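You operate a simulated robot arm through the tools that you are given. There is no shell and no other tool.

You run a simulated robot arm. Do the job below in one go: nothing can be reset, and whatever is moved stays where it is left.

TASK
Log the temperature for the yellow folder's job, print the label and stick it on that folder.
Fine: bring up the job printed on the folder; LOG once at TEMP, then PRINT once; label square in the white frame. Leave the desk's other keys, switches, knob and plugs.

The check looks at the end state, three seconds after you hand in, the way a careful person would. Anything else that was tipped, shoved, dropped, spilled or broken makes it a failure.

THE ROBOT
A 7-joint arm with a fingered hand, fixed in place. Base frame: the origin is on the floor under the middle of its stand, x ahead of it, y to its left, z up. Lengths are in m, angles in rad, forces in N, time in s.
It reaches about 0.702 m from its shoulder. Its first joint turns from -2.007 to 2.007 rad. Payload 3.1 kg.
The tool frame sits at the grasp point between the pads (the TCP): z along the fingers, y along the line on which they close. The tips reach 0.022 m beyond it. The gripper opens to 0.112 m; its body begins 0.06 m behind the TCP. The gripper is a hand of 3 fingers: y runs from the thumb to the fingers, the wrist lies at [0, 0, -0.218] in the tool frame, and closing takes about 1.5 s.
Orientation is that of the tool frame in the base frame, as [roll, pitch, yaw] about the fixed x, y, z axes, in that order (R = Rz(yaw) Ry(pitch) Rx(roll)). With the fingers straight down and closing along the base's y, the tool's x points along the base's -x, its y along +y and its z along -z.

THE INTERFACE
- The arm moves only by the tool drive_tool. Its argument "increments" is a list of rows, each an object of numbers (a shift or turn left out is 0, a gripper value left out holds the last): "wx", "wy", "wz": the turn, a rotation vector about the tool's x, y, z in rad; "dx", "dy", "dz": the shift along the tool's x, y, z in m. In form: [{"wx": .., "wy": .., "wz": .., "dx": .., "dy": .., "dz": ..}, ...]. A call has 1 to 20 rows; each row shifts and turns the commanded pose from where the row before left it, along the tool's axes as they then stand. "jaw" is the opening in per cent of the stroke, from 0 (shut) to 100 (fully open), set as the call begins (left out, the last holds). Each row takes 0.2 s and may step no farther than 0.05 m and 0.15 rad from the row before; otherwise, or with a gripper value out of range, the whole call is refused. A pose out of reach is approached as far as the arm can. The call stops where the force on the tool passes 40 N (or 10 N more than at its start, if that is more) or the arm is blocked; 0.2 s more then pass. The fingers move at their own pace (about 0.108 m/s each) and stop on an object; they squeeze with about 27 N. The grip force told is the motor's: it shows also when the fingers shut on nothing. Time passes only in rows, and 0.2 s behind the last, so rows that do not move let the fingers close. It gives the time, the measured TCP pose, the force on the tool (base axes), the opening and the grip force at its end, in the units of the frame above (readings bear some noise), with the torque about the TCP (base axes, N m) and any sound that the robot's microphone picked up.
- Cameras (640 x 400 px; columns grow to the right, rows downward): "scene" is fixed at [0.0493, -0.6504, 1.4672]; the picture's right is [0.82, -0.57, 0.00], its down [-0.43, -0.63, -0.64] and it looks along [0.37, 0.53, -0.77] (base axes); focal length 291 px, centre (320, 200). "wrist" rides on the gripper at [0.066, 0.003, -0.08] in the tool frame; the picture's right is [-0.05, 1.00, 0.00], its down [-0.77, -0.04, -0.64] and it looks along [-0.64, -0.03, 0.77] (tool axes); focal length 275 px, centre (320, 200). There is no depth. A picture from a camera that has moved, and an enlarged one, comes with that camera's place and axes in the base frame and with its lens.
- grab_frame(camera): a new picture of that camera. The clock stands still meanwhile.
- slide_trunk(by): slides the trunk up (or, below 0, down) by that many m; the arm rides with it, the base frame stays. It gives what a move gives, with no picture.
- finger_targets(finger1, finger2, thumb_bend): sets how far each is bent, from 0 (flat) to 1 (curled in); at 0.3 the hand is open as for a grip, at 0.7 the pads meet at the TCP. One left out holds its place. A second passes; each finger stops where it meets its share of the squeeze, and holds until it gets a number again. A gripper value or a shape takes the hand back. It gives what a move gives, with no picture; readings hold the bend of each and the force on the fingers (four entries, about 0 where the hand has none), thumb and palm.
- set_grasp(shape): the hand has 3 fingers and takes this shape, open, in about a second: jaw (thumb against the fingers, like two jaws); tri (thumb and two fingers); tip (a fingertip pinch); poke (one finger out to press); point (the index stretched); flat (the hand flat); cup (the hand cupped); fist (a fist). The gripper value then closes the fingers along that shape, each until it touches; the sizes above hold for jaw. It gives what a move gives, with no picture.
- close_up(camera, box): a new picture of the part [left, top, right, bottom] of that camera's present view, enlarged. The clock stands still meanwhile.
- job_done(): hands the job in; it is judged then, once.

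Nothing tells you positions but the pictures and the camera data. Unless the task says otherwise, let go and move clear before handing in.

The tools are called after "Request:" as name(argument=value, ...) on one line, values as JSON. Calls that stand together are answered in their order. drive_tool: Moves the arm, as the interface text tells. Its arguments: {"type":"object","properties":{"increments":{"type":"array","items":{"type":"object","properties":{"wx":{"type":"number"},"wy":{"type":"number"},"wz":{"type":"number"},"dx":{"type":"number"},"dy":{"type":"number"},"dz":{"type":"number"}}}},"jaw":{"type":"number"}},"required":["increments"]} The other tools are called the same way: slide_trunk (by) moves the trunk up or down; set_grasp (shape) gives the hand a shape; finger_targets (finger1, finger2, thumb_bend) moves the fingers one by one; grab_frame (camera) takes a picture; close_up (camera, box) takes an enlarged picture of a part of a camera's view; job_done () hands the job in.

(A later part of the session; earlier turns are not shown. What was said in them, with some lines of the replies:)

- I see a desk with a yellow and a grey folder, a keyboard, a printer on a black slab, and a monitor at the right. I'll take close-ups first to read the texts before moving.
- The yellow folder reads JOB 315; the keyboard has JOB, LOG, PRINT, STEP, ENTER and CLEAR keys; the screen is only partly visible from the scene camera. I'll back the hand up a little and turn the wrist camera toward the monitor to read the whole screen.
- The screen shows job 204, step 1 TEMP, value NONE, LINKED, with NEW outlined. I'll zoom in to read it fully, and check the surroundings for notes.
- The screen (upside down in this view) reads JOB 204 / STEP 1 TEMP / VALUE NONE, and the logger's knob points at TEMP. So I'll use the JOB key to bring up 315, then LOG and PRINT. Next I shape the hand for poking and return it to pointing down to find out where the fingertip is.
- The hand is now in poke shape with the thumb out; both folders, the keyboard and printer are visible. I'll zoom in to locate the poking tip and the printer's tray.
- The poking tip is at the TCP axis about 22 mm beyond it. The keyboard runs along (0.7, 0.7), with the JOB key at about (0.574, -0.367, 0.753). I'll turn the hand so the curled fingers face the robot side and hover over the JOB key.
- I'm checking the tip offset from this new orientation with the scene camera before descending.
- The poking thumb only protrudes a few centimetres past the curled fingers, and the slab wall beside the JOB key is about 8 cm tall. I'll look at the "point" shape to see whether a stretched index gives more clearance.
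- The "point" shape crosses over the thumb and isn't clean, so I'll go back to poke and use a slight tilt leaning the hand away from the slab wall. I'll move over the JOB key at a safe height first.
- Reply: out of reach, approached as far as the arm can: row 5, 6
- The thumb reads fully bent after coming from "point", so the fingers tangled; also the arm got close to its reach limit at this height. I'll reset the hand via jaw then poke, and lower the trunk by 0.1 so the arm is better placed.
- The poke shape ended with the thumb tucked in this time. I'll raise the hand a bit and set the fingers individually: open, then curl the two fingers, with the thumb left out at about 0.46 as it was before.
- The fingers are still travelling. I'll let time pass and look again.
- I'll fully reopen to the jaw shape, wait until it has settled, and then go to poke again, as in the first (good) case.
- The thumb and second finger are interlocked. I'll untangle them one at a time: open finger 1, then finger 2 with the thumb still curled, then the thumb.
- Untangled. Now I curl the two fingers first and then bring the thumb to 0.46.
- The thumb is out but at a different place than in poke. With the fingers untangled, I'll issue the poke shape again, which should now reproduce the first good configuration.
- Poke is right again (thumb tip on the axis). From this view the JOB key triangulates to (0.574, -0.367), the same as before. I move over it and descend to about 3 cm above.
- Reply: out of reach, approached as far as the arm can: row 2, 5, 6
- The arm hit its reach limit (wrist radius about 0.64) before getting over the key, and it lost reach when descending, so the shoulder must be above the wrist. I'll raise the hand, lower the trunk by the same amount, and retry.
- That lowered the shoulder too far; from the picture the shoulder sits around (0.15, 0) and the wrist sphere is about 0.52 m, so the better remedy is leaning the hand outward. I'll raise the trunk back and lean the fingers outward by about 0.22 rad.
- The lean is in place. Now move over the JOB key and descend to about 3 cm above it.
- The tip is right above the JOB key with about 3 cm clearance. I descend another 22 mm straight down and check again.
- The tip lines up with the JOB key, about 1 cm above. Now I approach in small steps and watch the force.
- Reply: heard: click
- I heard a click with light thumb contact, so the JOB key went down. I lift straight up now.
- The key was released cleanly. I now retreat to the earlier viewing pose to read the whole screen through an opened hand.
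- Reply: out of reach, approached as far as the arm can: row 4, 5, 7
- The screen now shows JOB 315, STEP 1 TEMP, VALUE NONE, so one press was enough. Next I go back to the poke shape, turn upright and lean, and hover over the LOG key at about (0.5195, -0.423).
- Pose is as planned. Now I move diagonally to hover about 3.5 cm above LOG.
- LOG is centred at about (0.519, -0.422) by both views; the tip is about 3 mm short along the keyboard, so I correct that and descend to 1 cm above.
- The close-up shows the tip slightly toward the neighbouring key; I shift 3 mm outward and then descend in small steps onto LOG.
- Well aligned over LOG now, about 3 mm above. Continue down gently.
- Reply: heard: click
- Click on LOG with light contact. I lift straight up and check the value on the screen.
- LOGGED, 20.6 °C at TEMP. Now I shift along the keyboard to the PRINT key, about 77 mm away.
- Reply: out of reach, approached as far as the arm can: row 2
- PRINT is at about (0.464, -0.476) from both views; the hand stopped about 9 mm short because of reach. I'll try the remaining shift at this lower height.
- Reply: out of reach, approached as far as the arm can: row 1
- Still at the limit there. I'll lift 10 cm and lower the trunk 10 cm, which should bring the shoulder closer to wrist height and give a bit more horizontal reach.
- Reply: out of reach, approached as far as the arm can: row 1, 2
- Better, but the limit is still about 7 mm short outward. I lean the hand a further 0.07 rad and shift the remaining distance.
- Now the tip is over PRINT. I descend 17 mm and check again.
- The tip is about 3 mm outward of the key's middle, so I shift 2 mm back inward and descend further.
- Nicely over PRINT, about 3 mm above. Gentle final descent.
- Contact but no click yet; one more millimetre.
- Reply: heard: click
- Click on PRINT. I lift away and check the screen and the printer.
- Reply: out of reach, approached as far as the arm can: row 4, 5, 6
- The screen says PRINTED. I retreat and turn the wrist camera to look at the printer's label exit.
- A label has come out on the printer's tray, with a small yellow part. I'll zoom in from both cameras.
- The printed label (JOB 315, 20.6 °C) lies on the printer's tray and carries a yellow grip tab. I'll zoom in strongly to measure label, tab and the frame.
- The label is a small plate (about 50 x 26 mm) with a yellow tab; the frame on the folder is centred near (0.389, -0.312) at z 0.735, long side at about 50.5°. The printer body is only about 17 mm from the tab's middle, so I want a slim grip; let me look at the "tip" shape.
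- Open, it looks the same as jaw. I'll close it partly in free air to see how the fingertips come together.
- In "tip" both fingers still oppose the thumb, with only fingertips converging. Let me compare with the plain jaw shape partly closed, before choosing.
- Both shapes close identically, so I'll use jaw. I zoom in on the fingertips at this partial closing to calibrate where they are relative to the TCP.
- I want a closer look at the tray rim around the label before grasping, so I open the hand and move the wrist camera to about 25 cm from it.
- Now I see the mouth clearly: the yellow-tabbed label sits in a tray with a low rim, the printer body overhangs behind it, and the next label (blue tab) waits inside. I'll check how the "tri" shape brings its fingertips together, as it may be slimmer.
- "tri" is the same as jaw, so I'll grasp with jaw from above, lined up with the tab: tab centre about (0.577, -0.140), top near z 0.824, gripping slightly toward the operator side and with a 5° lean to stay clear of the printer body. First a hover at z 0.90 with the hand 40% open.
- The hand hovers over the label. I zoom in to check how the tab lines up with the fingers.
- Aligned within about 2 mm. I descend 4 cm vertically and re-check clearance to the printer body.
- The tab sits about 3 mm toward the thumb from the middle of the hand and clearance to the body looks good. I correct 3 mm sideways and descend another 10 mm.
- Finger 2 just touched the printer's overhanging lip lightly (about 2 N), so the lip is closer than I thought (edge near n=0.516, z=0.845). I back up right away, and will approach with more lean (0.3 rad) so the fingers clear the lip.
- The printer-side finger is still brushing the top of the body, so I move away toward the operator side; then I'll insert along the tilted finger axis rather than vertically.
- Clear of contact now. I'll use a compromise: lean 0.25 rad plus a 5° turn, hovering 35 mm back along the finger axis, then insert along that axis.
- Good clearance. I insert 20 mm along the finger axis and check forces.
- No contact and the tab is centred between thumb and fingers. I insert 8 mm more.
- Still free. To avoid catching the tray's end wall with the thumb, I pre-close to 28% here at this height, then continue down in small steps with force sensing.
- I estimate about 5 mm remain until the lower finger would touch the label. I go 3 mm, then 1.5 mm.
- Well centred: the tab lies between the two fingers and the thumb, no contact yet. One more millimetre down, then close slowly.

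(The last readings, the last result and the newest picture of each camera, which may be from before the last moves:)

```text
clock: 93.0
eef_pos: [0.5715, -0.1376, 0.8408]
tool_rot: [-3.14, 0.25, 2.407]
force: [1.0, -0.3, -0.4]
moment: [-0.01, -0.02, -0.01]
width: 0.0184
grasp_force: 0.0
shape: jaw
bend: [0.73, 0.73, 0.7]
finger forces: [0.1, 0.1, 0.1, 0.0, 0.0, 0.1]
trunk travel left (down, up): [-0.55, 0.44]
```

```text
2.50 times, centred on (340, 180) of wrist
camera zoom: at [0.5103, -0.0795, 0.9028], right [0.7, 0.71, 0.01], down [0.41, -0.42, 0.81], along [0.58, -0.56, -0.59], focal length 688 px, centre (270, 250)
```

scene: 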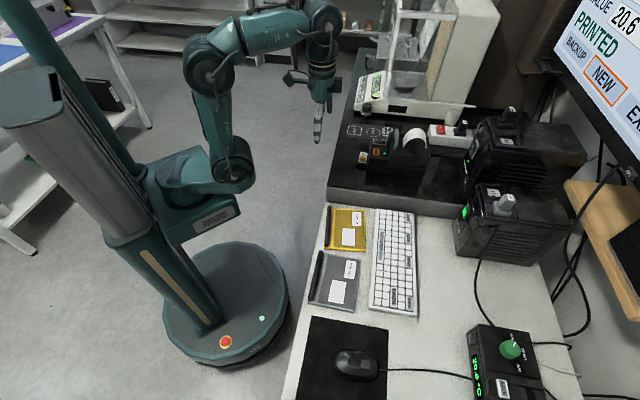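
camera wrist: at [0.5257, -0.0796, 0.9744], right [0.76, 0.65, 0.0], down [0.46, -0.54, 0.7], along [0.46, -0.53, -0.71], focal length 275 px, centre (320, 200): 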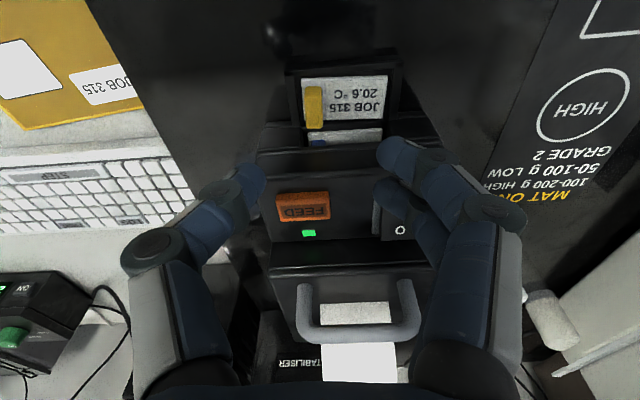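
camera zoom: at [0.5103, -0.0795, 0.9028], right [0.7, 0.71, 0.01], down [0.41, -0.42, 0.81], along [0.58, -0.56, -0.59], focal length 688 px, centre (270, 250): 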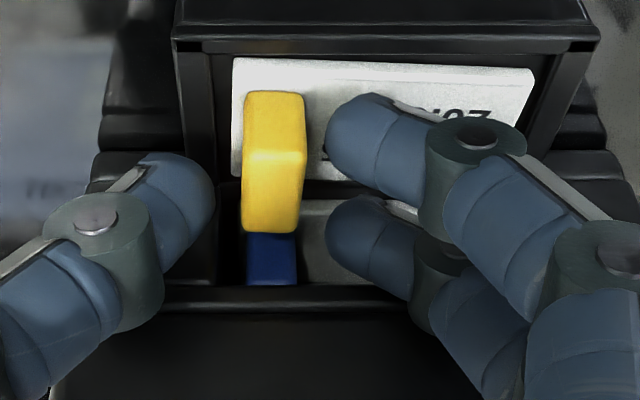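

Gaps on both sides look even. Now I close on the tab.

Request:
drive_tool(increments=[{}, {}, {}, {}], jaw=0)

Request:
close_up(camera="wrist", box=[220, 100, 460, 260])

Request:
close_up(camera="scene", box=[350, 135, 400, 170])

```text
clock: 94.0
eef_pos: [0.5701, -0.1371, 0.8414]
tool_rot: [-3.141, 0.251, 2.407]
force: [1.4, -1.3, 0.6]
moment: [-0.03, -0.05, -0.06]
width: 0.0048
grasp_force: 27.4
shape: jaw
bend: [0.71, 0.71, 0.7]
finger forces: [12.0, 12.2, 0.0, 0.0, 24.4, 0.0]
trunk travel left (down, up): [-0.55, 0.44]
```

```text
2.50 times, centred on (340, 180) of wrist
camera zoom: at [0.5103, -0.0797, 0.9027], right [0.7, 0.71, 0.01], down [0.41, -0.42, 0.81], along [0.58, -0.56, -0.59], focal length 688 px, centre (270, 250)
```

zoom: 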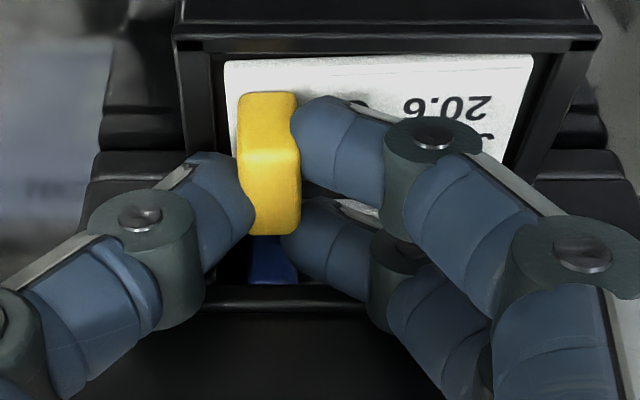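

```text
11.43 times, centred on (375, 152) of scene
camera zoom: at [0.0493, -0.6504, 1.4672], right [0.82, -0.57, 0.0], down [-0.43, -0.63, -0.64], along [0.37, 0.53, -0.77], focal length 3325 px, centre (-309, 743)
```

zoom: 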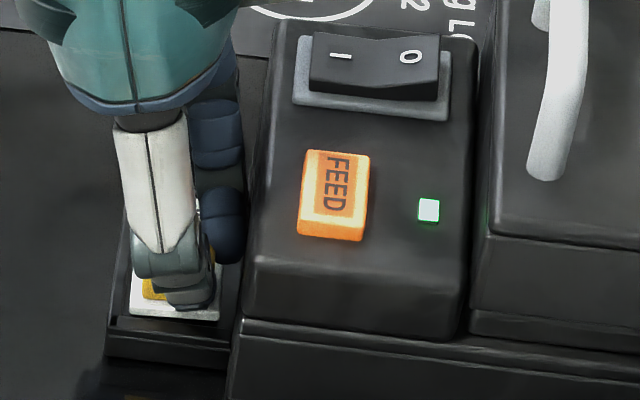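

A firm grip: both fingers about 12 N and the thumb 24 N. I lift back out along the same axis.

Request:
drive_tool(increments=[{"dz": -0.004}, {"dz": -0.006}, {"dz": -0.01}, {"dz": -0.015}, {}])

Request:
grab_frame(camera="wrist")

Request:
close_up(camera="scene", box=[345, 125, 405, 170])

```text
clock: 95.2
eef_pos: [0.565, -0.131, 0.8753]
tool_rot: [-3.139, 0.253, 2.409]
force: [-0.4, -0.2, 0.0]
moment: [0.02, 0.0, -0.03]
width: 0.0035
grasp_force: 27.1
shape: jaw
bend: [0.71, 0.72, 0.71]
finger forces: [16.9, 12.1, 0.1, 0.0, 23.1, 0.0]
trunk travel left (down, up): [-0.55, 0.44]
```

```text
taken
camera wrist: at [0.5042, -0.0735, 0.9369], right [0.7, 0.71, 0.01], down [0.41, -0.42, 0.81], along [0.58, -0.56, -0.59], focal length 275 px, centre (320, 200)
```

wrist: 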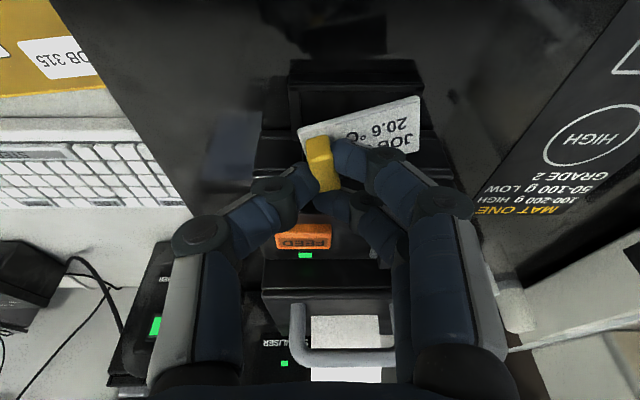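

```text
8.89 times, centred on (375, 148) of scene
camera zoom: at [0.0493, -0.6504, 1.4672], right [0.82, -0.57, 0.0], down [-0.43, -0.63, -0.64], along [0.37, 0.53, -0.77], focal length 2586 px, centre (-169, 667)
```

zoom: 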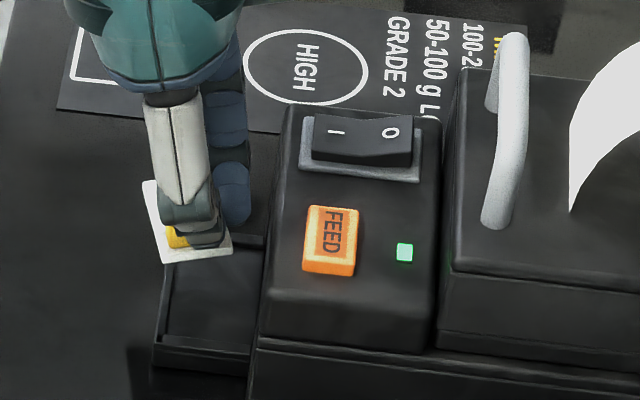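

The label is out of the tray, though it has turned somewhat in the grip. I raise it further and then measure its orientation.

Request:
drive_tool(increments=[{"dz": -0.02}, {"dz": -0.025}, {"dz": -0.025}, {}])

Request:
close_up(camera="scene", box=[330, 90, 410, 160])

Request:
close_up(camera="wrist", box=[240, 60, 480, 240])

```text
clock: 96.2
eef_pos: [0.5522, -0.1203, 0.9436]
tool_rot: [-3.14, 0.251, 2.41]
force: [0.3, -0.3, -0.9]
moment: [-0.02, -0.04, 0.01]
width: 0.0036
grasp_force: 27.0
shape: jaw
bend: [0.71, 0.72, 0.71]
finger forces: [16.8, 12.3, 0.0, 0.0, 22.7, 0.0]
trunk travel left (down, up): [-0.55, 0.44]
```

```text
5.71 times, centred on (370, 125) of scene
camera zoom: at [0.0493, -0.6504, 1.4672], right [0.82, -0.57, 0.0], down [-0.43, -0.63, -0.64], along [0.37, 0.53, -0.77], focal length 1662 px, centre (34, 629)
```

zoom: 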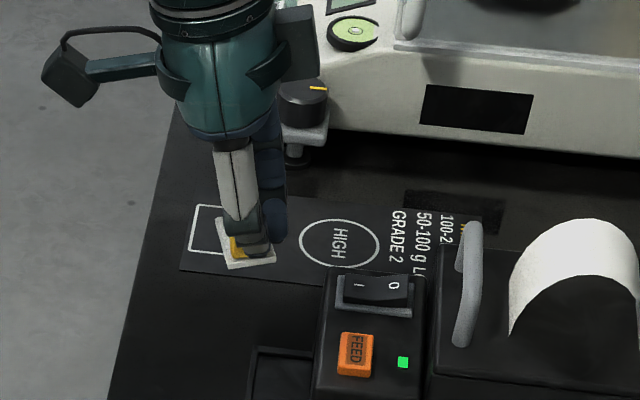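

```text
2.22 times, centred on (360, 150) of wrist
camera zoom: at [0.4917, -0.0621, 1.0048], right [0.7, 0.71, 0.01], down [0.41, -0.42, 0.81], along [0.58, -0.56, -0.59], focal length 612 px, centre (231, 311)
```

zoom: 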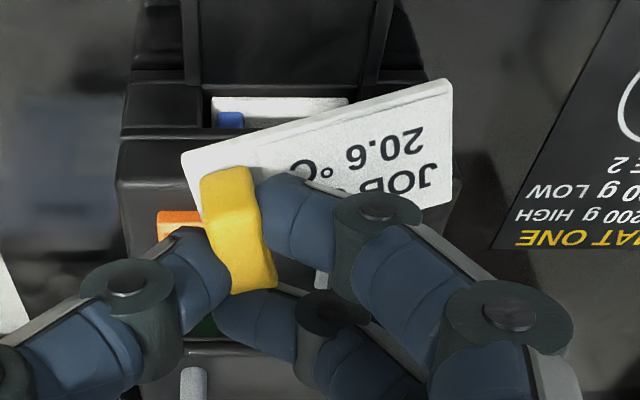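

The label is held at about 63° (it turned about 15° in the fingers). Before moving to the folder I zoom in to check whether it is level.

Request:
close_up(camera="scene", box=[342, 118, 374, 142])

Request:
close_up(camera="wrist", box=[290, 85, 430, 185])

```text
16.00 times, centred on (358, 130) of scene
camera zoom: at [0.0493, -0.6504, 1.4672], right [0.82, -0.57, 0.0], down [-0.43, -0.63, -0.64], along [0.37, 0.53, -0.77], focal length 4655 px, centre (-288, 1320)
```

zoom: 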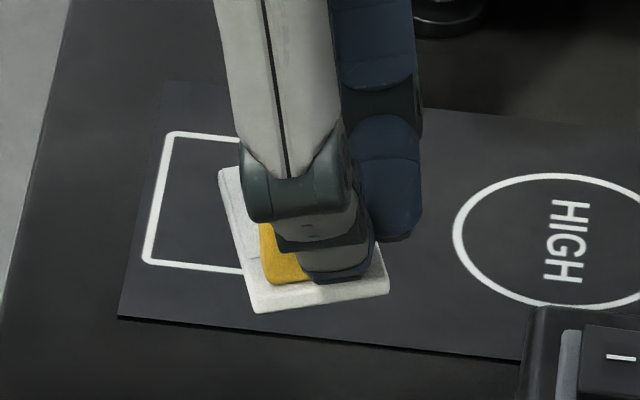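

```text
4.00 times, centred on (360, 135) of wrist
camera zoom: at [0.4917, -0.0621, 1.0048], right [0.7, 0.71, 0.01], down [0.41, -0.42, 0.81], along [0.58, -0.56, -0.59], focal length 1101 px, centre (160, 460)
```

zoom: 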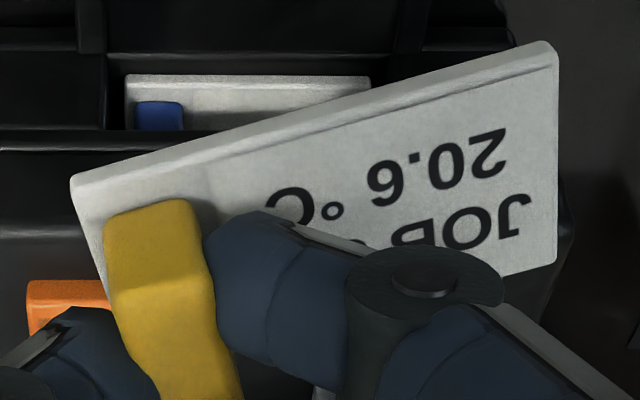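

The label droops slightly (far end about 8° down, printer side about 10° up). I'll carry it over the folder at this height, then re-level it and turn it to the frame's angle (about 50.5°).

Request:
drive_tool(increments=[{"dx": -0.0011, "dy": -0.0456, "dz": 0.0003}, {"dx": -0.0011, "dy": -0.0456, "dz": 0.0003}, {"dx": -0.0011, "dy": -0.0456, "dz": 0.0003}, {"dx": -0.0011, "dy": -0.0456, "dz": 0.0003}, {"dx": -0.0011, "dy": -0.0456, "dz": 0.0003}, {"dx": -0.0011, "dy": -0.0456, "dz": 0.0003}, {"wx": -0.0508, "wy": 0.0962, "wz": 0.013}, {"wx": -0.0508, "wy": 0.0962, "wz": 0.013}, {"wx": 0.0077, "wy": -0.0138, "wz": 0.1321}, {}])

Request:
grab_frame(camera="wrist")

Request:
grab_frame(camera="scene")

```text
clock: 98.4
eef_pos: [0.3745, -0.3281, 0.9437]
tool_rot: [3.038, 0.058, 2.258]
force: [0.7, -0.9, 0.0]
moment: [-0.01, 0.0, -0.01]
width: 0.0035
grasp_force: 27.1
shape: jaw
bend: [0.71, 0.72, 0.71]
finger forces: [16.2, 9.7, 0.0, 0.0, 22.4, 0.2]
trunk travel left (down, up): [-0.55, 0.44]
```

```text
taken
camera wrist: at [0.3248, -0.2776, 1.0195], right [0.79, 0.6, 0.11], down [0.39, -0.63, 0.67], along [0.47, -0.49, -0.73], focal length 275 px, centre (320, 200)
```

wrist: 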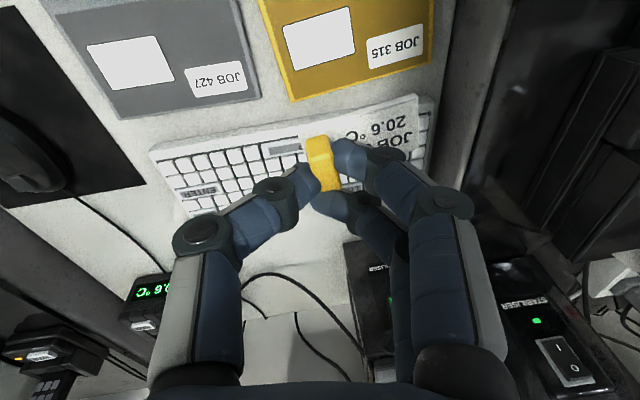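

```text
taken
```

scene: 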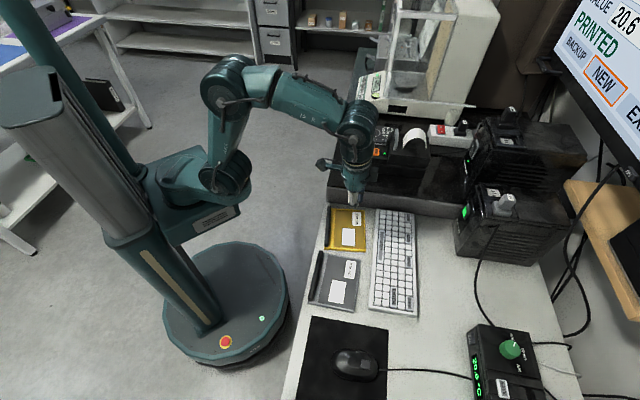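

The label is above the folder area. I zoom in from both cameras to measure its corners again.

Request:
close_up(camera="scene", box=[336, 180, 376, 210])

Request:
close_up(camera="wrist", box=[290, 80, 430, 180])

```text
13.33 times, centred on (356, 195) of scene
camera zoom: at [0.0493, -0.6504, 1.4672], right [0.82, -0.57, 0.0], down [-0.43, -0.63, -0.64], along [0.37, 0.53, -0.77], focal length 3879 px, centre (-160, 267)
```

zoom: 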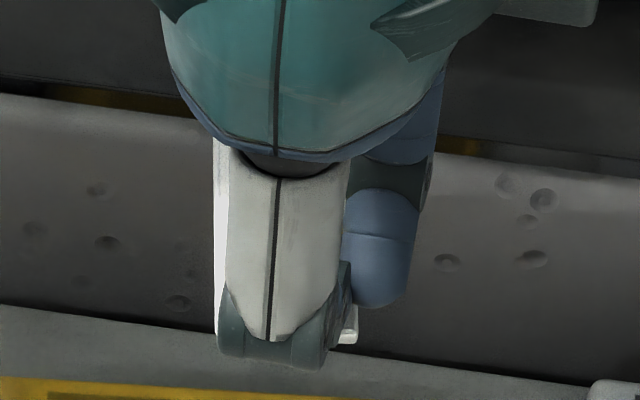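

```text
4.00 times, centred on (360, 130) of wrist
camera zoom: at [0.3248, -0.2776, 1.0195], right [0.79, 0.6, 0.11], down [0.39, -0.63, 0.67], along [0.47, -0.49, -0.73], focal length 1101 px, centre (160, 480)
```

zoom: 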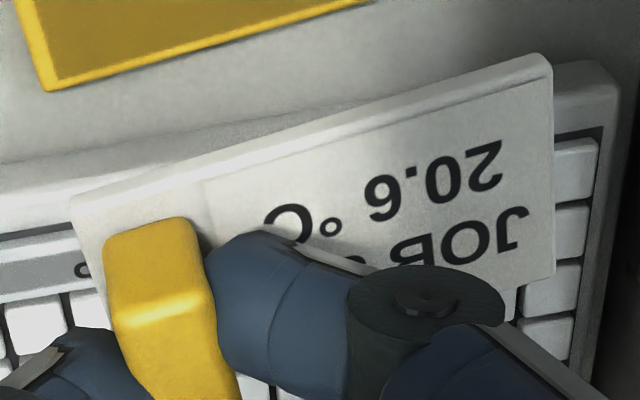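

Orientation looks right (label at about 50° in plan, nearly level). Now I descend to about 3 cm above the folder, with a small position correction.

Request:
drive_tool(increments=[{"dx": 0.0015, "dy": -0.0034, "dz": 0.0357}, {"dx": 0.0015, "dy": -0.0034, "dz": 0.0357}, {"dx": 0.0015, "dy": -0.0034, "dz": 0.0357}, {"dx": 0.0015, "dy": -0.0034, "dz": 0.0357}, {}])

Request:
grab_frame(camera="wrist")

Request:
close_up(camera="wrist", box=[270, 60, 450, 200])

Request:
close_up(camera="scene", box=[320, 200, 380, 250])

```text
clock: 99.6
eef_pos: [0.3775, -0.3295, 0.7987]
tool_rot: [3.038, 0.058, 2.26]
force: [-0.3, -0.3, -0.3]
moment: [-0.01, -0.01, 0.01]
width: 0.0032
grasp_force: 27.4
shape: jaw
bend: [0.71, 0.72, 0.71]
finger forces: [16.7, 10.6, 0.1, 0.0, 21.6, 0.0]
trunk travel left (down, up): [-0.55, 0.44]
```

```text
taken
camera wrist: at [0.3279, -0.2787, 0.876], right [0.79, 0.6, 0.11], down [0.39, -0.63, 0.67], along [0.47, -0.49, -0.73], focal length 275 px, centre (320, 200)
```

wrist: 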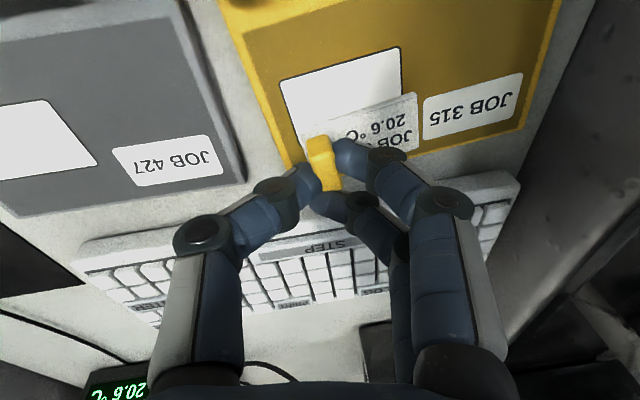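

```text
2.86 times, centred on (360, 130) of wrist
camera zoom: at [0.3279, -0.2787, 0.876], right [0.79, 0.6, 0.11], down [0.39, -0.63, 0.67], along [0.47, -0.49, -0.73], focal length 786 px, centre (206, 400)
```

zoom: 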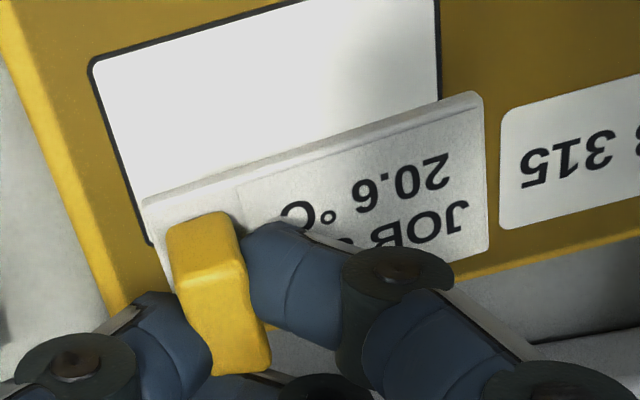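

```text
8.00 times, centred on (350, 225) of scene
camera zoom: at [0.0493, -0.6504, 1.4672], right [0.82, -0.57, 0.0], down [-0.43, -0.63, -0.64], along [0.37, 0.53, -0.77], focal length 2327 px, centre (80, 0)
```

zoom: 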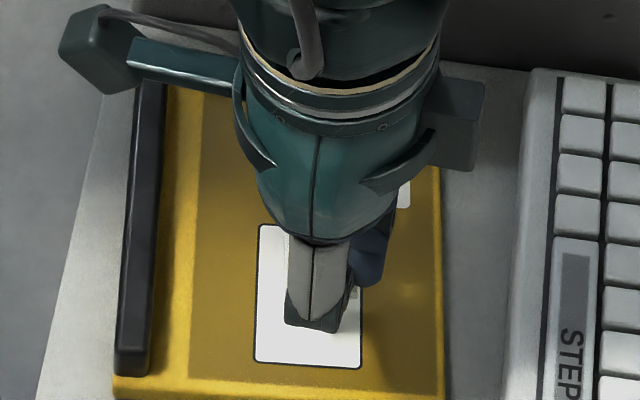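

The label hangs right above the frame and nearly parallel to it. A small correction: lower its printer side by about 4.5° and turn 1.7° clockwise, then re-check.

Request:
drive_tool(increments=[{"wx": 0.0172, "wy": 0.0751, "wz": 0.037}, {"dx": -0.001, "dz": 0.0}, {}])

Request:
close_up(camera="wrist", box=[270, 60, 450, 200])

Request:
close_up(camera="scene", box=[330, 210, 370, 250])

```text
clock: 100.4
eef_pos: [0.3776, -0.3301, 0.7991]
tool_rot: [3.055, -0.02, 2.231]
force: [-0.2, 0.5, -0.7]
moment: [0.02, -0.03, -0.03]
width: 0.0034
grasp_force: 27.1
shape: jaw
bend: [0.71, 0.73, 0.72]
finger forces: [16.7, 10.7, 0.1, 0.1, 21.5, 0.1]
trunk travel left (down, up): [-0.55, 0.44]
```

```text
2.86 times, centred on (360, 130) of wrist
camera zoom: at [0.3347, -0.2822, 0.8813], right [0.82, 0.57, 0.09], down [0.41, -0.68, 0.61], along [0.41, -0.47, -0.78], focal length 786 px, centre (206, 400)
```

zoom: 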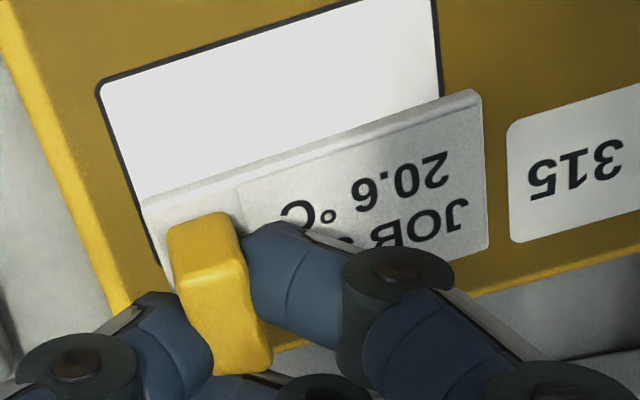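

```text
10.00 times, centred on (350, 230) of scene
camera zoom: at [0.0493, -0.6504, 1.4672], right [0.82, -0.57, 0.0], down [-0.43, -0.63, -0.64], along [0.37, 0.53, -0.77], focal length 2909 px, centre (20, -100)
```

zoom: 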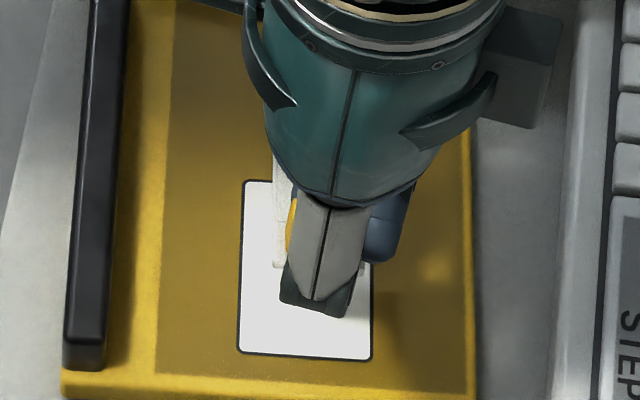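

By the wrist view the label is parallel to the frame within about half a degree. I double-check with a stronger zoom from the scene camera.

Request:
close_up(camera="scene", box=[338, 212, 362, 238])

Request:
close_up(camera="wrist", box=[300, 80, 440, 180])

```text
15.38 times, centred on (350, 225) of scene
camera zoom: at [0.0493, -0.6504, 1.4672], right [0.82, -0.57, 0.0], down [-0.43, -0.63, -0.64], along [0.37, 0.53, -0.77], focal length 4476 px, centre (-142, -185)
```

zoom: 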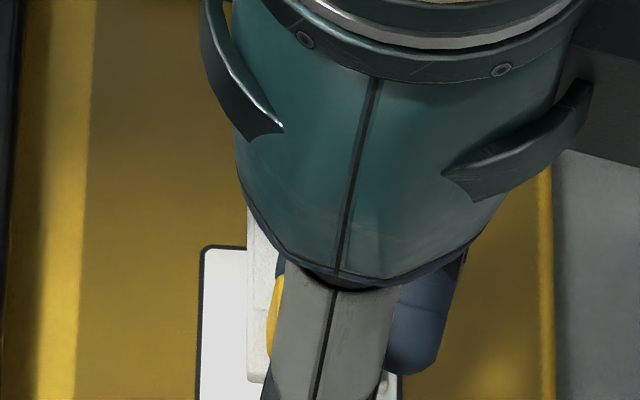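

```text
4.00 times, centred on (370, 130) of wrist
camera zoom: at [0.3347, -0.2822, 0.8813], right [0.82, 0.57, 0.09], down [0.41, -0.68, 0.61], along [0.41, -0.47, -0.78], focal length 1101 px, centre (120, 480)
```

zoom: 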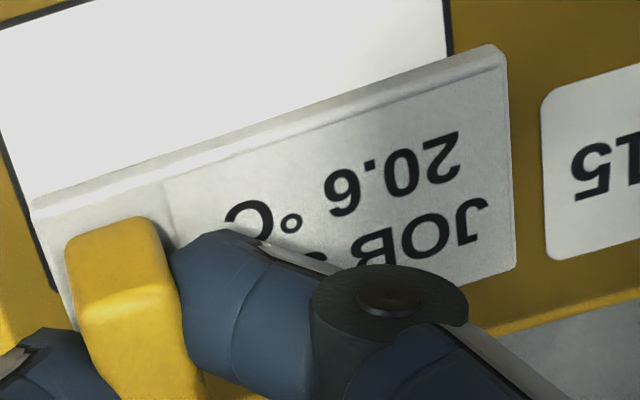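

Scene view agrees within 1°. The label's centre is at (0.3887, -0.3115) against the frame's (0.389, -0.312). I lower it 24 mm, with a 0.6° touch-up.

Request:
drive_tool(increments=[{"wz": 0.01}, {"dx": -0.0002, "dy": -0.0011, "dz": 0.012}, {"dx": -0.0002, "dy": -0.001, "dz": 0.012}, {}])

Request:
close_up(camera="wrist", box=[270, 60, 450, 200])

Request:
close_up(camera="scene", box=[330, 215, 370, 245])

```text
clock: 101.4
eef_pos: [0.3771, -0.3304, 0.7752]
tool_rot: [3.054, -0.019, 2.221]
force: [-0.3, 0.4, -0.6]
moment: [0.01, 0.02, 0.02]
width: 0.0031
grasp_force: 27.0
shape: jaw
bend: [0.71, 0.73, 0.72]
finger forces: [16.7, 10.7, 0.0, 0.1, 21.5, 0.0]
trunk travel left (down, up): [-0.55, 0.44]
```

```text
2.86 times, centred on (360, 130) of wrist
camera zoom: at [0.3342, -0.2815, 0.8572], right [0.82, 0.56, 0.09], down [0.4, -0.68, 0.61], along [0.4, -0.47, -0.78], focal length 786 px, centre (206, 400)
```

zoom: 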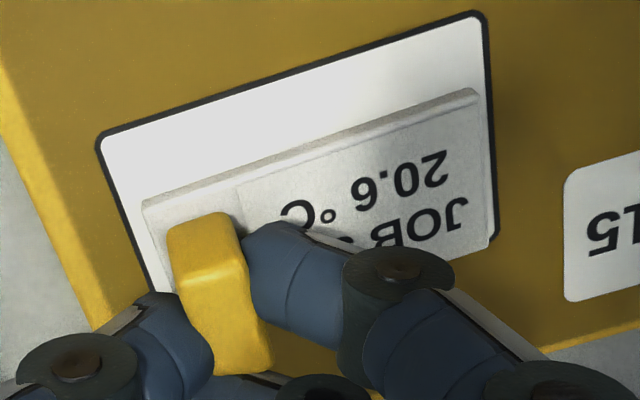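

```text
13.33 times, centred on (350, 230) of scene
camera zoom: at [0.0493, -0.6504, 1.4672], right [0.82, -0.57, 0.0], down [-0.43, -0.63, -0.64], along [0.37, 0.53, -0.77], focal length 3879 px, centre (-80, -200)
```

zoom: 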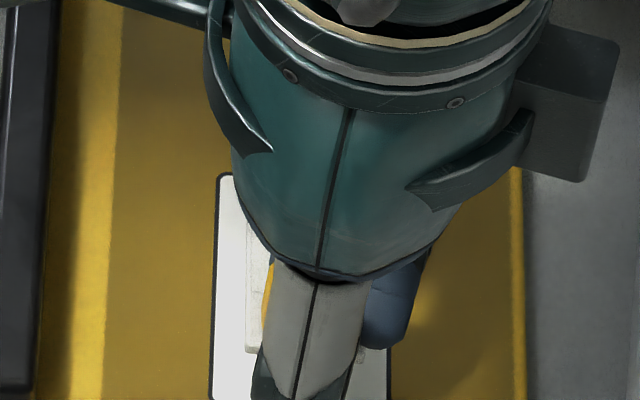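

The label sits well inside the frame outline, about 8 mm above it, within 1°. I make a last 0.8° correction and lower in small steps until contact.

Request:
drive_tool(increments=[{"wz": 0.014}, {"dx": -0.0001, "dy": -0.0004, "dz": 0.005}, {}])

Request:
drive_tool(increments=[{"dy": -0.0002, "dz": 0.002}, {}])

```text
clock: 102.2
eef_pos: [0.3784, -0.3313, 0.7694]
tool_rot: [3.057, -0.024, 2.206]
force: [0.4, -0.2, -0.6]
moment: [0.04, -0.02, 0.02]
width: 0.0029
grasp_force: 27.0
shape: jaw
bend: [0.71, 0.73, 0.72]
finger forces: [16.6, 10.8, 0.0, 0.1, 21.5, 0.0]
trunk travel left (down, up): [-0.55, 0.44]
```

```text
clock: 102.8
eef_pos: [0.3778, -0.3295, 0.7696]
tool_rot: [3.056, -0.023, 2.206]
force: [0.0, 0.1, -0.4]
moment: [-0.02, -0.01, -0.04]
width: 0.003
grasp_force: 26.7
shape: jaw
bend: [0.71, 0.73, 0.72]
finger forces: [16.9, 10.6, 0.1, 0.0, 21.5, 0.1]
trunk travel left (down, up): [-0.55, 0.44]
```

No contact yet; continuing in 1.5 mm steps.

Request:
drive_tool(increments=[{"dy": -0.0001, "dz": 0.0015}, {}])

Request:
close_up(camera="wrist", box=[270, 60, 450, 200])

```text
clock: 103.4
eef_pos: [0.3768, -0.3307, 0.7657]
tool_rot: [3.057, -0.022, 2.207]
force: [0.0, 0.1, -0.4]
moment: [-0.03, -0.03, 0.01]
width: 0.0033
grasp_force: 27.1
shape: jaw
bend: [0.71, 0.73, 0.72]
finger forces: [16.9, 10.6, 0.0, 0.1, 21.5, 0.1]
trunk travel left (down, up): [-0.55, 0.44]
```

```text
2.86 times, centred on (360, 130) of wrist
camera zoom: at [0.335, -0.2809, 0.8488], right [0.83, 0.55, 0.08], down [0.39, -0.69, 0.61], along [0.4, -0.48, -0.79], focal length 786 px, centre (206, 400)
```

zoom: 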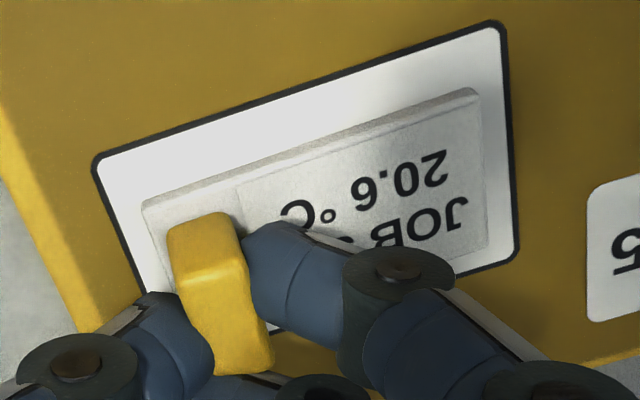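

Nearly down; the label looks centred and square within the frame. Continuing with 1 mm steps until I feel contact.

Request:
drive_tool(increments=[{"dy": -0.0001, "dz": 0.001}, {}])

Request:
drive_tool(increments=[{"dy": -0.0001, "dz": 0.001}, {}])

```text
clock: 104.0
eef_pos: [0.377, -0.3306, 0.766]
tool_rot: [3.054, -0.021, 2.205]
force: [0.9, 0.5, 0.0]
moment: [-0.02, 0.03, -0.01]
width: 0.003
grasp_force: 27.1
shape: jaw
bend: [0.71, 0.73, 0.72]
finger forces: [16.8, 10.8, 0.0, 0.0, 21.5, 0.0]
trunk travel left (down, up): [-0.55, 0.44]
```

```text
clock: 104.6
eef_pos: [0.3765, -0.3295, 0.7646]
tool_rot: [3.056, -0.024, 2.206]
force: [-0.9, 0.3, 0.7]
moment: [0.0, 0.0, 0.01]
width: 0.0034
grasp_force: 27.3
shape: jaw
bend: [0.71, 0.73, 0.72]
finger forces: [16.7, 10.7, 0.0, 0.0, 21.8, 0.0]
trunk travel left (down, up): [-0.55, 0.44]
```

Request:
drive_tool(increments=[{"dy": -0.0001, "dz": 0.001}, {}])

Request:
close_up(camera="wrist", box=[270, 60, 450, 200])

Request:
close_up(camera="scene", box=[335, 215, 365, 245])

```text
clock: 105.2
eef_pos: [0.3781, -0.3298, 0.764]
tool_rot: [3.055, -0.023, 2.207]
force: [-0.2, 0.3, 2.2]
moment: [0.04, -0.04, 0.0]
width: 0.0031
grasp_force: 27.1
shape: jaw
bend: [0.71, 0.73, 0.72]
finger forces: [16.8, 10.9, 0.0, 0.0, 21.9, 0.0]
trunk travel left (down, up): [-0.55, 0.44]
```

```text
2.86 times, centred on (360, 130) of wrist
camera zoom: at [0.335, -0.281, 0.8456], right [0.83, 0.55, 0.09], down [0.39, -0.69, 0.61], along [0.4, -0.48, -0.79], focal length 786 px, centre (206, 400)
```

zoom: 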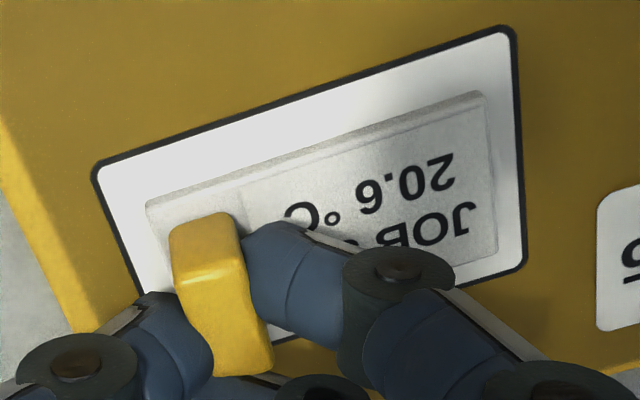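

```text
13.33 times, centred on (350, 230) of scene
camera zoom: at [0.0493, -0.6504, 1.4672], right [0.82, -0.57, 0.0], down [-0.43, -0.63, -0.64], along [0.37, 0.53, -0.77], focal length 3879 px, centre (-80, -200)
```

zoom: 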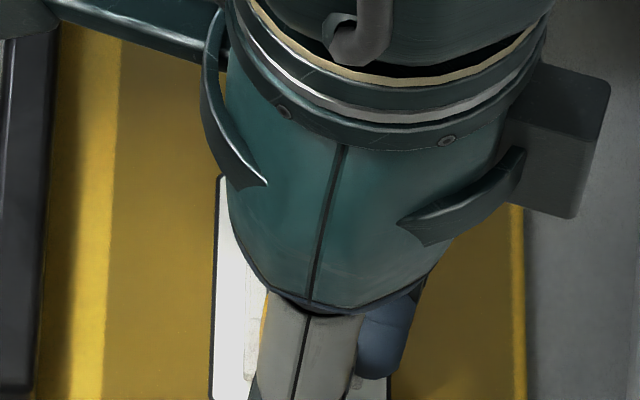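

Contact at about 2 N; the label is centred to well under a millimetre and within about 0.5° of the frame. I press it down a little more so it lies flat and sticks.

Request:
drive_tool(increments=[{"dy": -0.0001, "dz": 0.001}, {}])

Request:
drive_tool(increments=[{"dy": -0.0001, "dz": 0.001}, {}, {}])

Request:
close_up(camera="wrist", box=[270, 60, 450, 200])

```text
clock: 105.8
eef_pos: [0.3772, -0.3304, 0.7628]
tool_rot: [3.054, -0.02, 2.206]
force: [-0.8, -0.3, 5.5]
moment: [0.04, -0.05, 0.02]
width: 0.003
grasp_force: 26.6
shape: jaw
bend: [0.71, 0.73, 0.72]
finger forces: [17.3, 12.3, 0.1, 0.1, 22.5, 0.1]
trunk travel left (down, up): [-0.55, 0.44]
```

```text
clock: 106.6
eef_pos: [0.3778, -0.331, 0.7626]
tool_rot: [3.054, -0.021, 2.206]
force: [0.5, -2.3, 11.5]
moment: [0.03, -0.09, -0.01]
width: 0.0034
grasp_force: 27.2
shape: jaw
bend: [0.71, 0.73, 0.72]
finger forces: [17.7, 14.5, 0.1, 0.0, 24.1, 0.0]
trunk travel left (down, up): [-0.55, 0.44]
```

```text
2.86 times, centred on (360, 130) of wrist
camera zoom: at [0.3345, -0.2807, 0.8441], right [0.83, 0.55, 0.09], down [0.39, -0.68, 0.61], along [0.4, -0.48, -0.78], focal length 786 px, centre (206, 400)
```

zoom: 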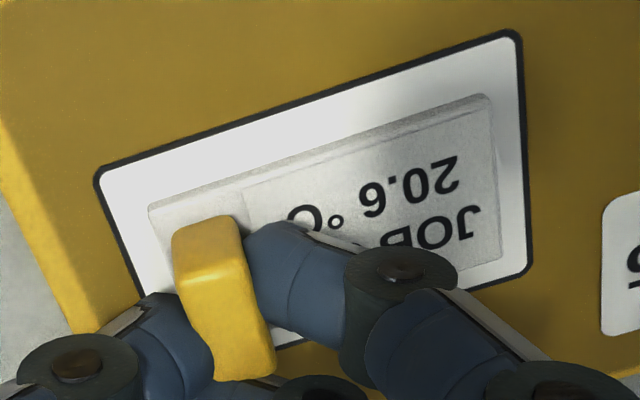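

Pressed with about 11 N; still square in the frame. I ease the pressure slightly, then open the fingers a little to let go.

Request:
drive_tool(increments=[{"dz": -0.001}, {}])

Request:
drive_tool(increments=[{}, {}, {}], jaw=18)

Request:
close_up(camera="wrist", box=[250, 60, 450, 220])

```text
clock: 107.2
eef_pos: [0.3766, -0.3309, 0.7629]
tool_rot: [3.057, -0.023, 2.206]
force: [0.0, -1.6, 4.5]
moment: [0.04, -0.02, -0.02]
width: 0.0035
grasp_force: 27.0
shape: jaw
bend: [0.71, 0.73, 0.72]
finger forces: [17.8, 14.0, 0.1, 0.0, 22.6, 0.0]
trunk travel left (down, up): [-0.55, 0.44]
```

```text
clock: 108.0
eef_pos: [0.3774, -0.3302, 0.7633]
tool_rot: [3.057, -0.021, 2.208]
force: [-1.1, -0.6, 0.2]
moment: [0.0, 0.04, 0.0]
width: 0.0198
grasp_force: 0.2
shape: jaw
bend: [0.73, 0.73, 0.7]
finger forces: [0.1, 0.1, 0.0, 0.0, 0.0, 0.0]
trunk travel left (down, up): [-0.55, 0.44]
```

```text
2.50 times, centred on (350, 140) of wrist
camera zoom: at [0.335, -0.2811, 0.8444], right [0.83, 0.55, 0.08], down [0.39, -0.69, 0.61], along [0.4, -0.47, -0.79], focal length 688 px, centre (245, 350)
```

zoom: 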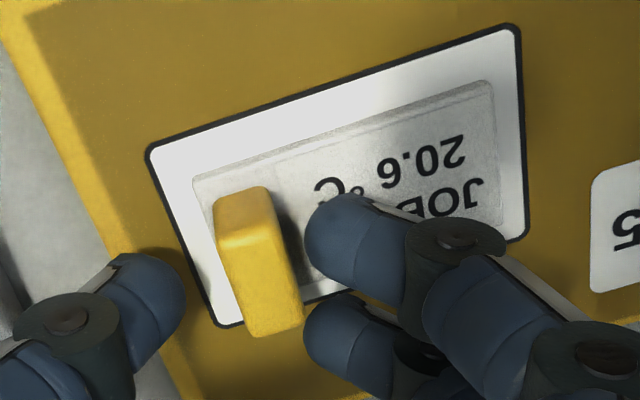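

Released; the label stayed put inside the frame. I open a bit more and lift straight up.

Request:
drive_tool(increments=[{}, {}, {"dz": -0.01}, {"dz": -0.02}, {"dz": -0.03}, {"dz": -0.04}, {"dz": -0.04}], jaw=32)

Request:
grab_frame(camera="wrist")

Request:
close_up(camera="wrist", box=[250, 40, 450, 180])

```text
clock: 109.6
eef_pos: [0.3675, -0.3397, 0.9016]
tool_rot: [3.055, -0.021, 2.206]
force: [0.3, -0.2, -0.1]
moment: [0.0, 0.01, -0.02]
width: 0.0354
grasp_force: 0.0
shape: jaw
bend: [0.73, 0.73, 0.7]
finger forces: [0.1, 0.1, 0.0, 0.0, 0.0, 0.0]
trunk travel left (down, up): [-0.55, 0.44]
```

```text
taken
camera wrist: at [0.3263, -0.2905, 0.9844], right [0.83, 0.55, 0.08], down [0.39, -0.69, 0.61], along [0.4, -0.48, -0.79], focal length 275 px, centre (320, 200)
```

wrist: 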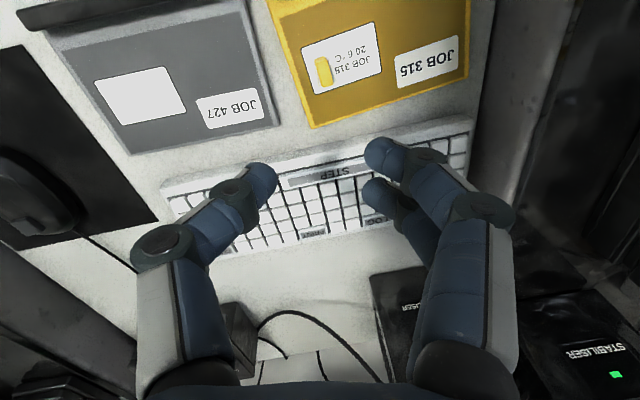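

```text
2.86 times, centred on (350, 110) of wrist
camera zoom: at [0.3263, -0.2905, 0.9844], right [0.83, 0.55, 0.08], down [0.39, -0.69, 0.61], along [0.4, -0.48, -0.79], focal length 786 px, centre (234, 457)
```

zoom: 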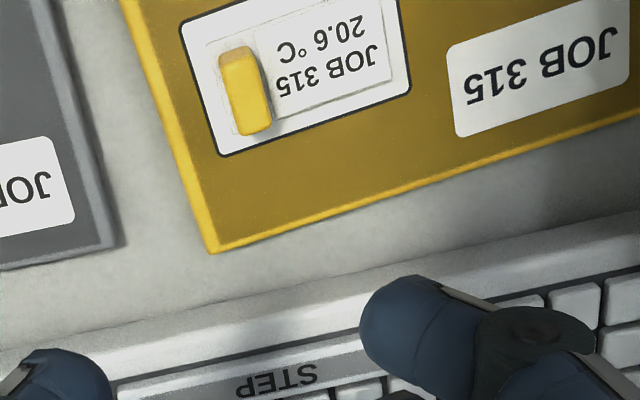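

The label lies square in the white frame. I move the arm well clear and do a final check of everything from the scene camera.

Request:
drive_tool(increments=[{"dz": -0.045}, {"dz": -0.045}, {"dx": 0.04}, {"dx": 0.04}, {"dx": 0.04}, {"dx": 0.02, "dz": -0.02}], jaw=100)

Request:
grab_frame(camera="scene")

Request:
close_up(camera="scene", box=[325, 205, 370, 250])

Request:
close_up(camera="scene", box=[335, 120, 435, 190])

Request:
close_up(camera="scene", box=[540, 0, 640, 180])

Request:
grab_frame(camera="wrist")

```text
clock: 111.0
eef_pos: [0.2811, -0.2323, 1.0154]
tool_rot: [3.057, -0.022, 2.207]
force: [0.2, -0.2, 0.8]
moment: [-0.07, 0.02, 0.01]
width: 0.1121
grasp_force: 0.1
shape: jaw
bend: [0.3, 0.3, 0.3]
finger forces: [0.1, 0.0, 0.0, 0.1, 0.1, 0.1]
trunk travel left (down, up): [-0.55, 0.44]
```

```text
taken
```

scene: 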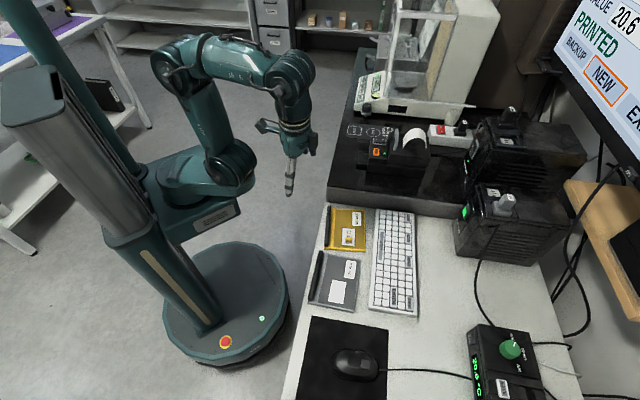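

```text
8.89 times, centred on (348, 228) of scene
camera zoom: at [0.0493, -0.6504, 1.4672], right [0.82, -0.57, 0.0], down [-0.43, -0.63, -0.64], along [0.37, 0.53, -0.77], focal length 2586 px, centre (76, -44)
```

zoom: 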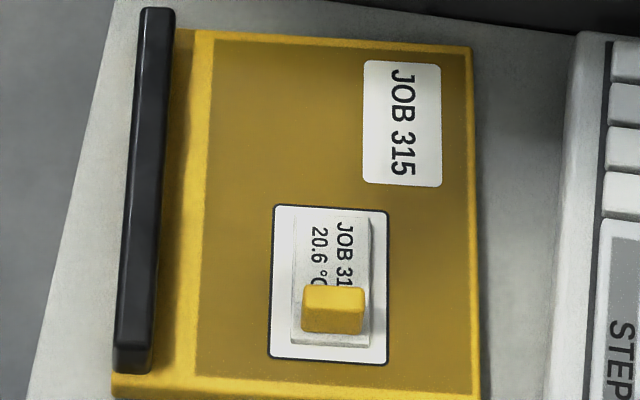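

```text
5.71 times, centred on (385, 155) of scene
camera zoom: at [0.0493, -0.6504, 1.4672], right [0.82, -0.57, 0.0], down [-0.43, -0.63, -0.64], along [0.37, 0.53, -0.77], focal length 1662 px, centre (-51, 457)
```

zoom: 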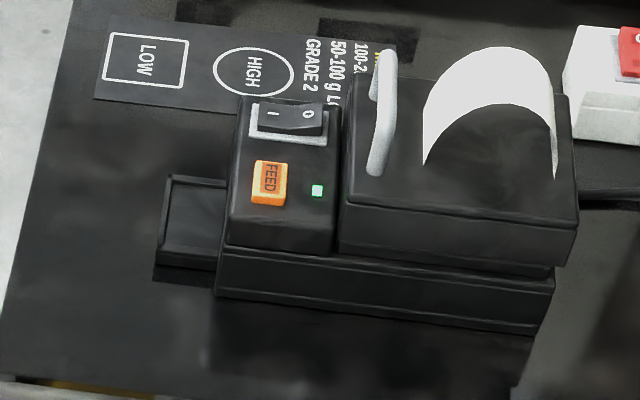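

```text
2.22 times, centred on (590, 90) of scene
camera zoom: at [0.0493, -0.6504, 1.4672], right [0.82, -0.57, 0.0], down [-0.43, -0.63, -0.64], along [0.37, 0.53, -0.77], focal length 646 px, centre (-280, 444)
```

zoom: 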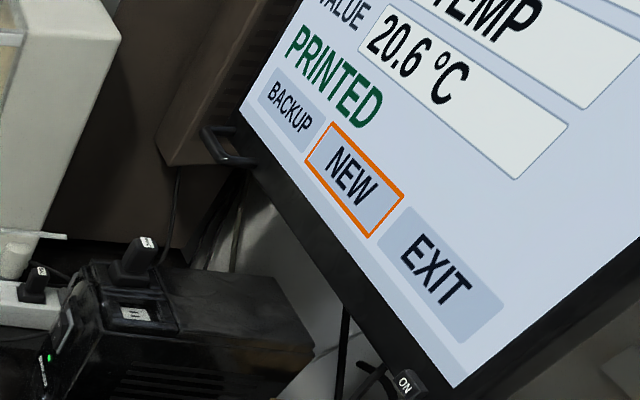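

```text
taken
camera wrist: at [0.2396, -0.1833, 1.0971], right [0.83, 0.55, 0.08], down [0.39, -0.68, 0.61], along [0.4, -0.48, -0.79], focal length 275 px, centre (320, 200)
```

wrist: 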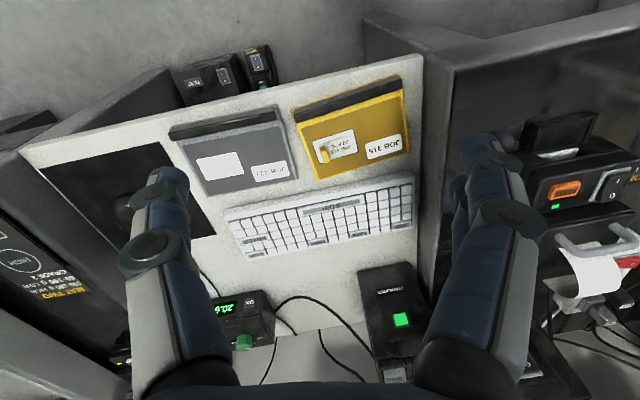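

The label JOB 315 / 20.6 °C lies square and centred in the yellow folder's white frame. The folder and printer are where they were, the screen shows PRINTED at TEMP, and the hand is empty and clear, so I hand in.

Request:
job_done()

```text
The job is handed in.
```

The yellow folder (JOB 315) now has its printed label, "JOB 315 / 20.6 °C", centred and square in the white frame. I have handed the job in; no result came back.

- **Job and logging:** One press of JOB brought the screen from 204 to 315, already at step 1 TEMP. One press of LOG recorded 20.6 °C, and one press of PRINT printed the label. I touched no other keys, switches, knob or plugs.
- **Contact with the printer:** While I was reaching for the label, one finger touched the printer's front edge lightly (about 2 N). The printer had not moved in the final pictures.
- **End state:** The last pictures show the folder where it was and the screen at PRINTED. The hand was empty and clear of the desk when I handed in.
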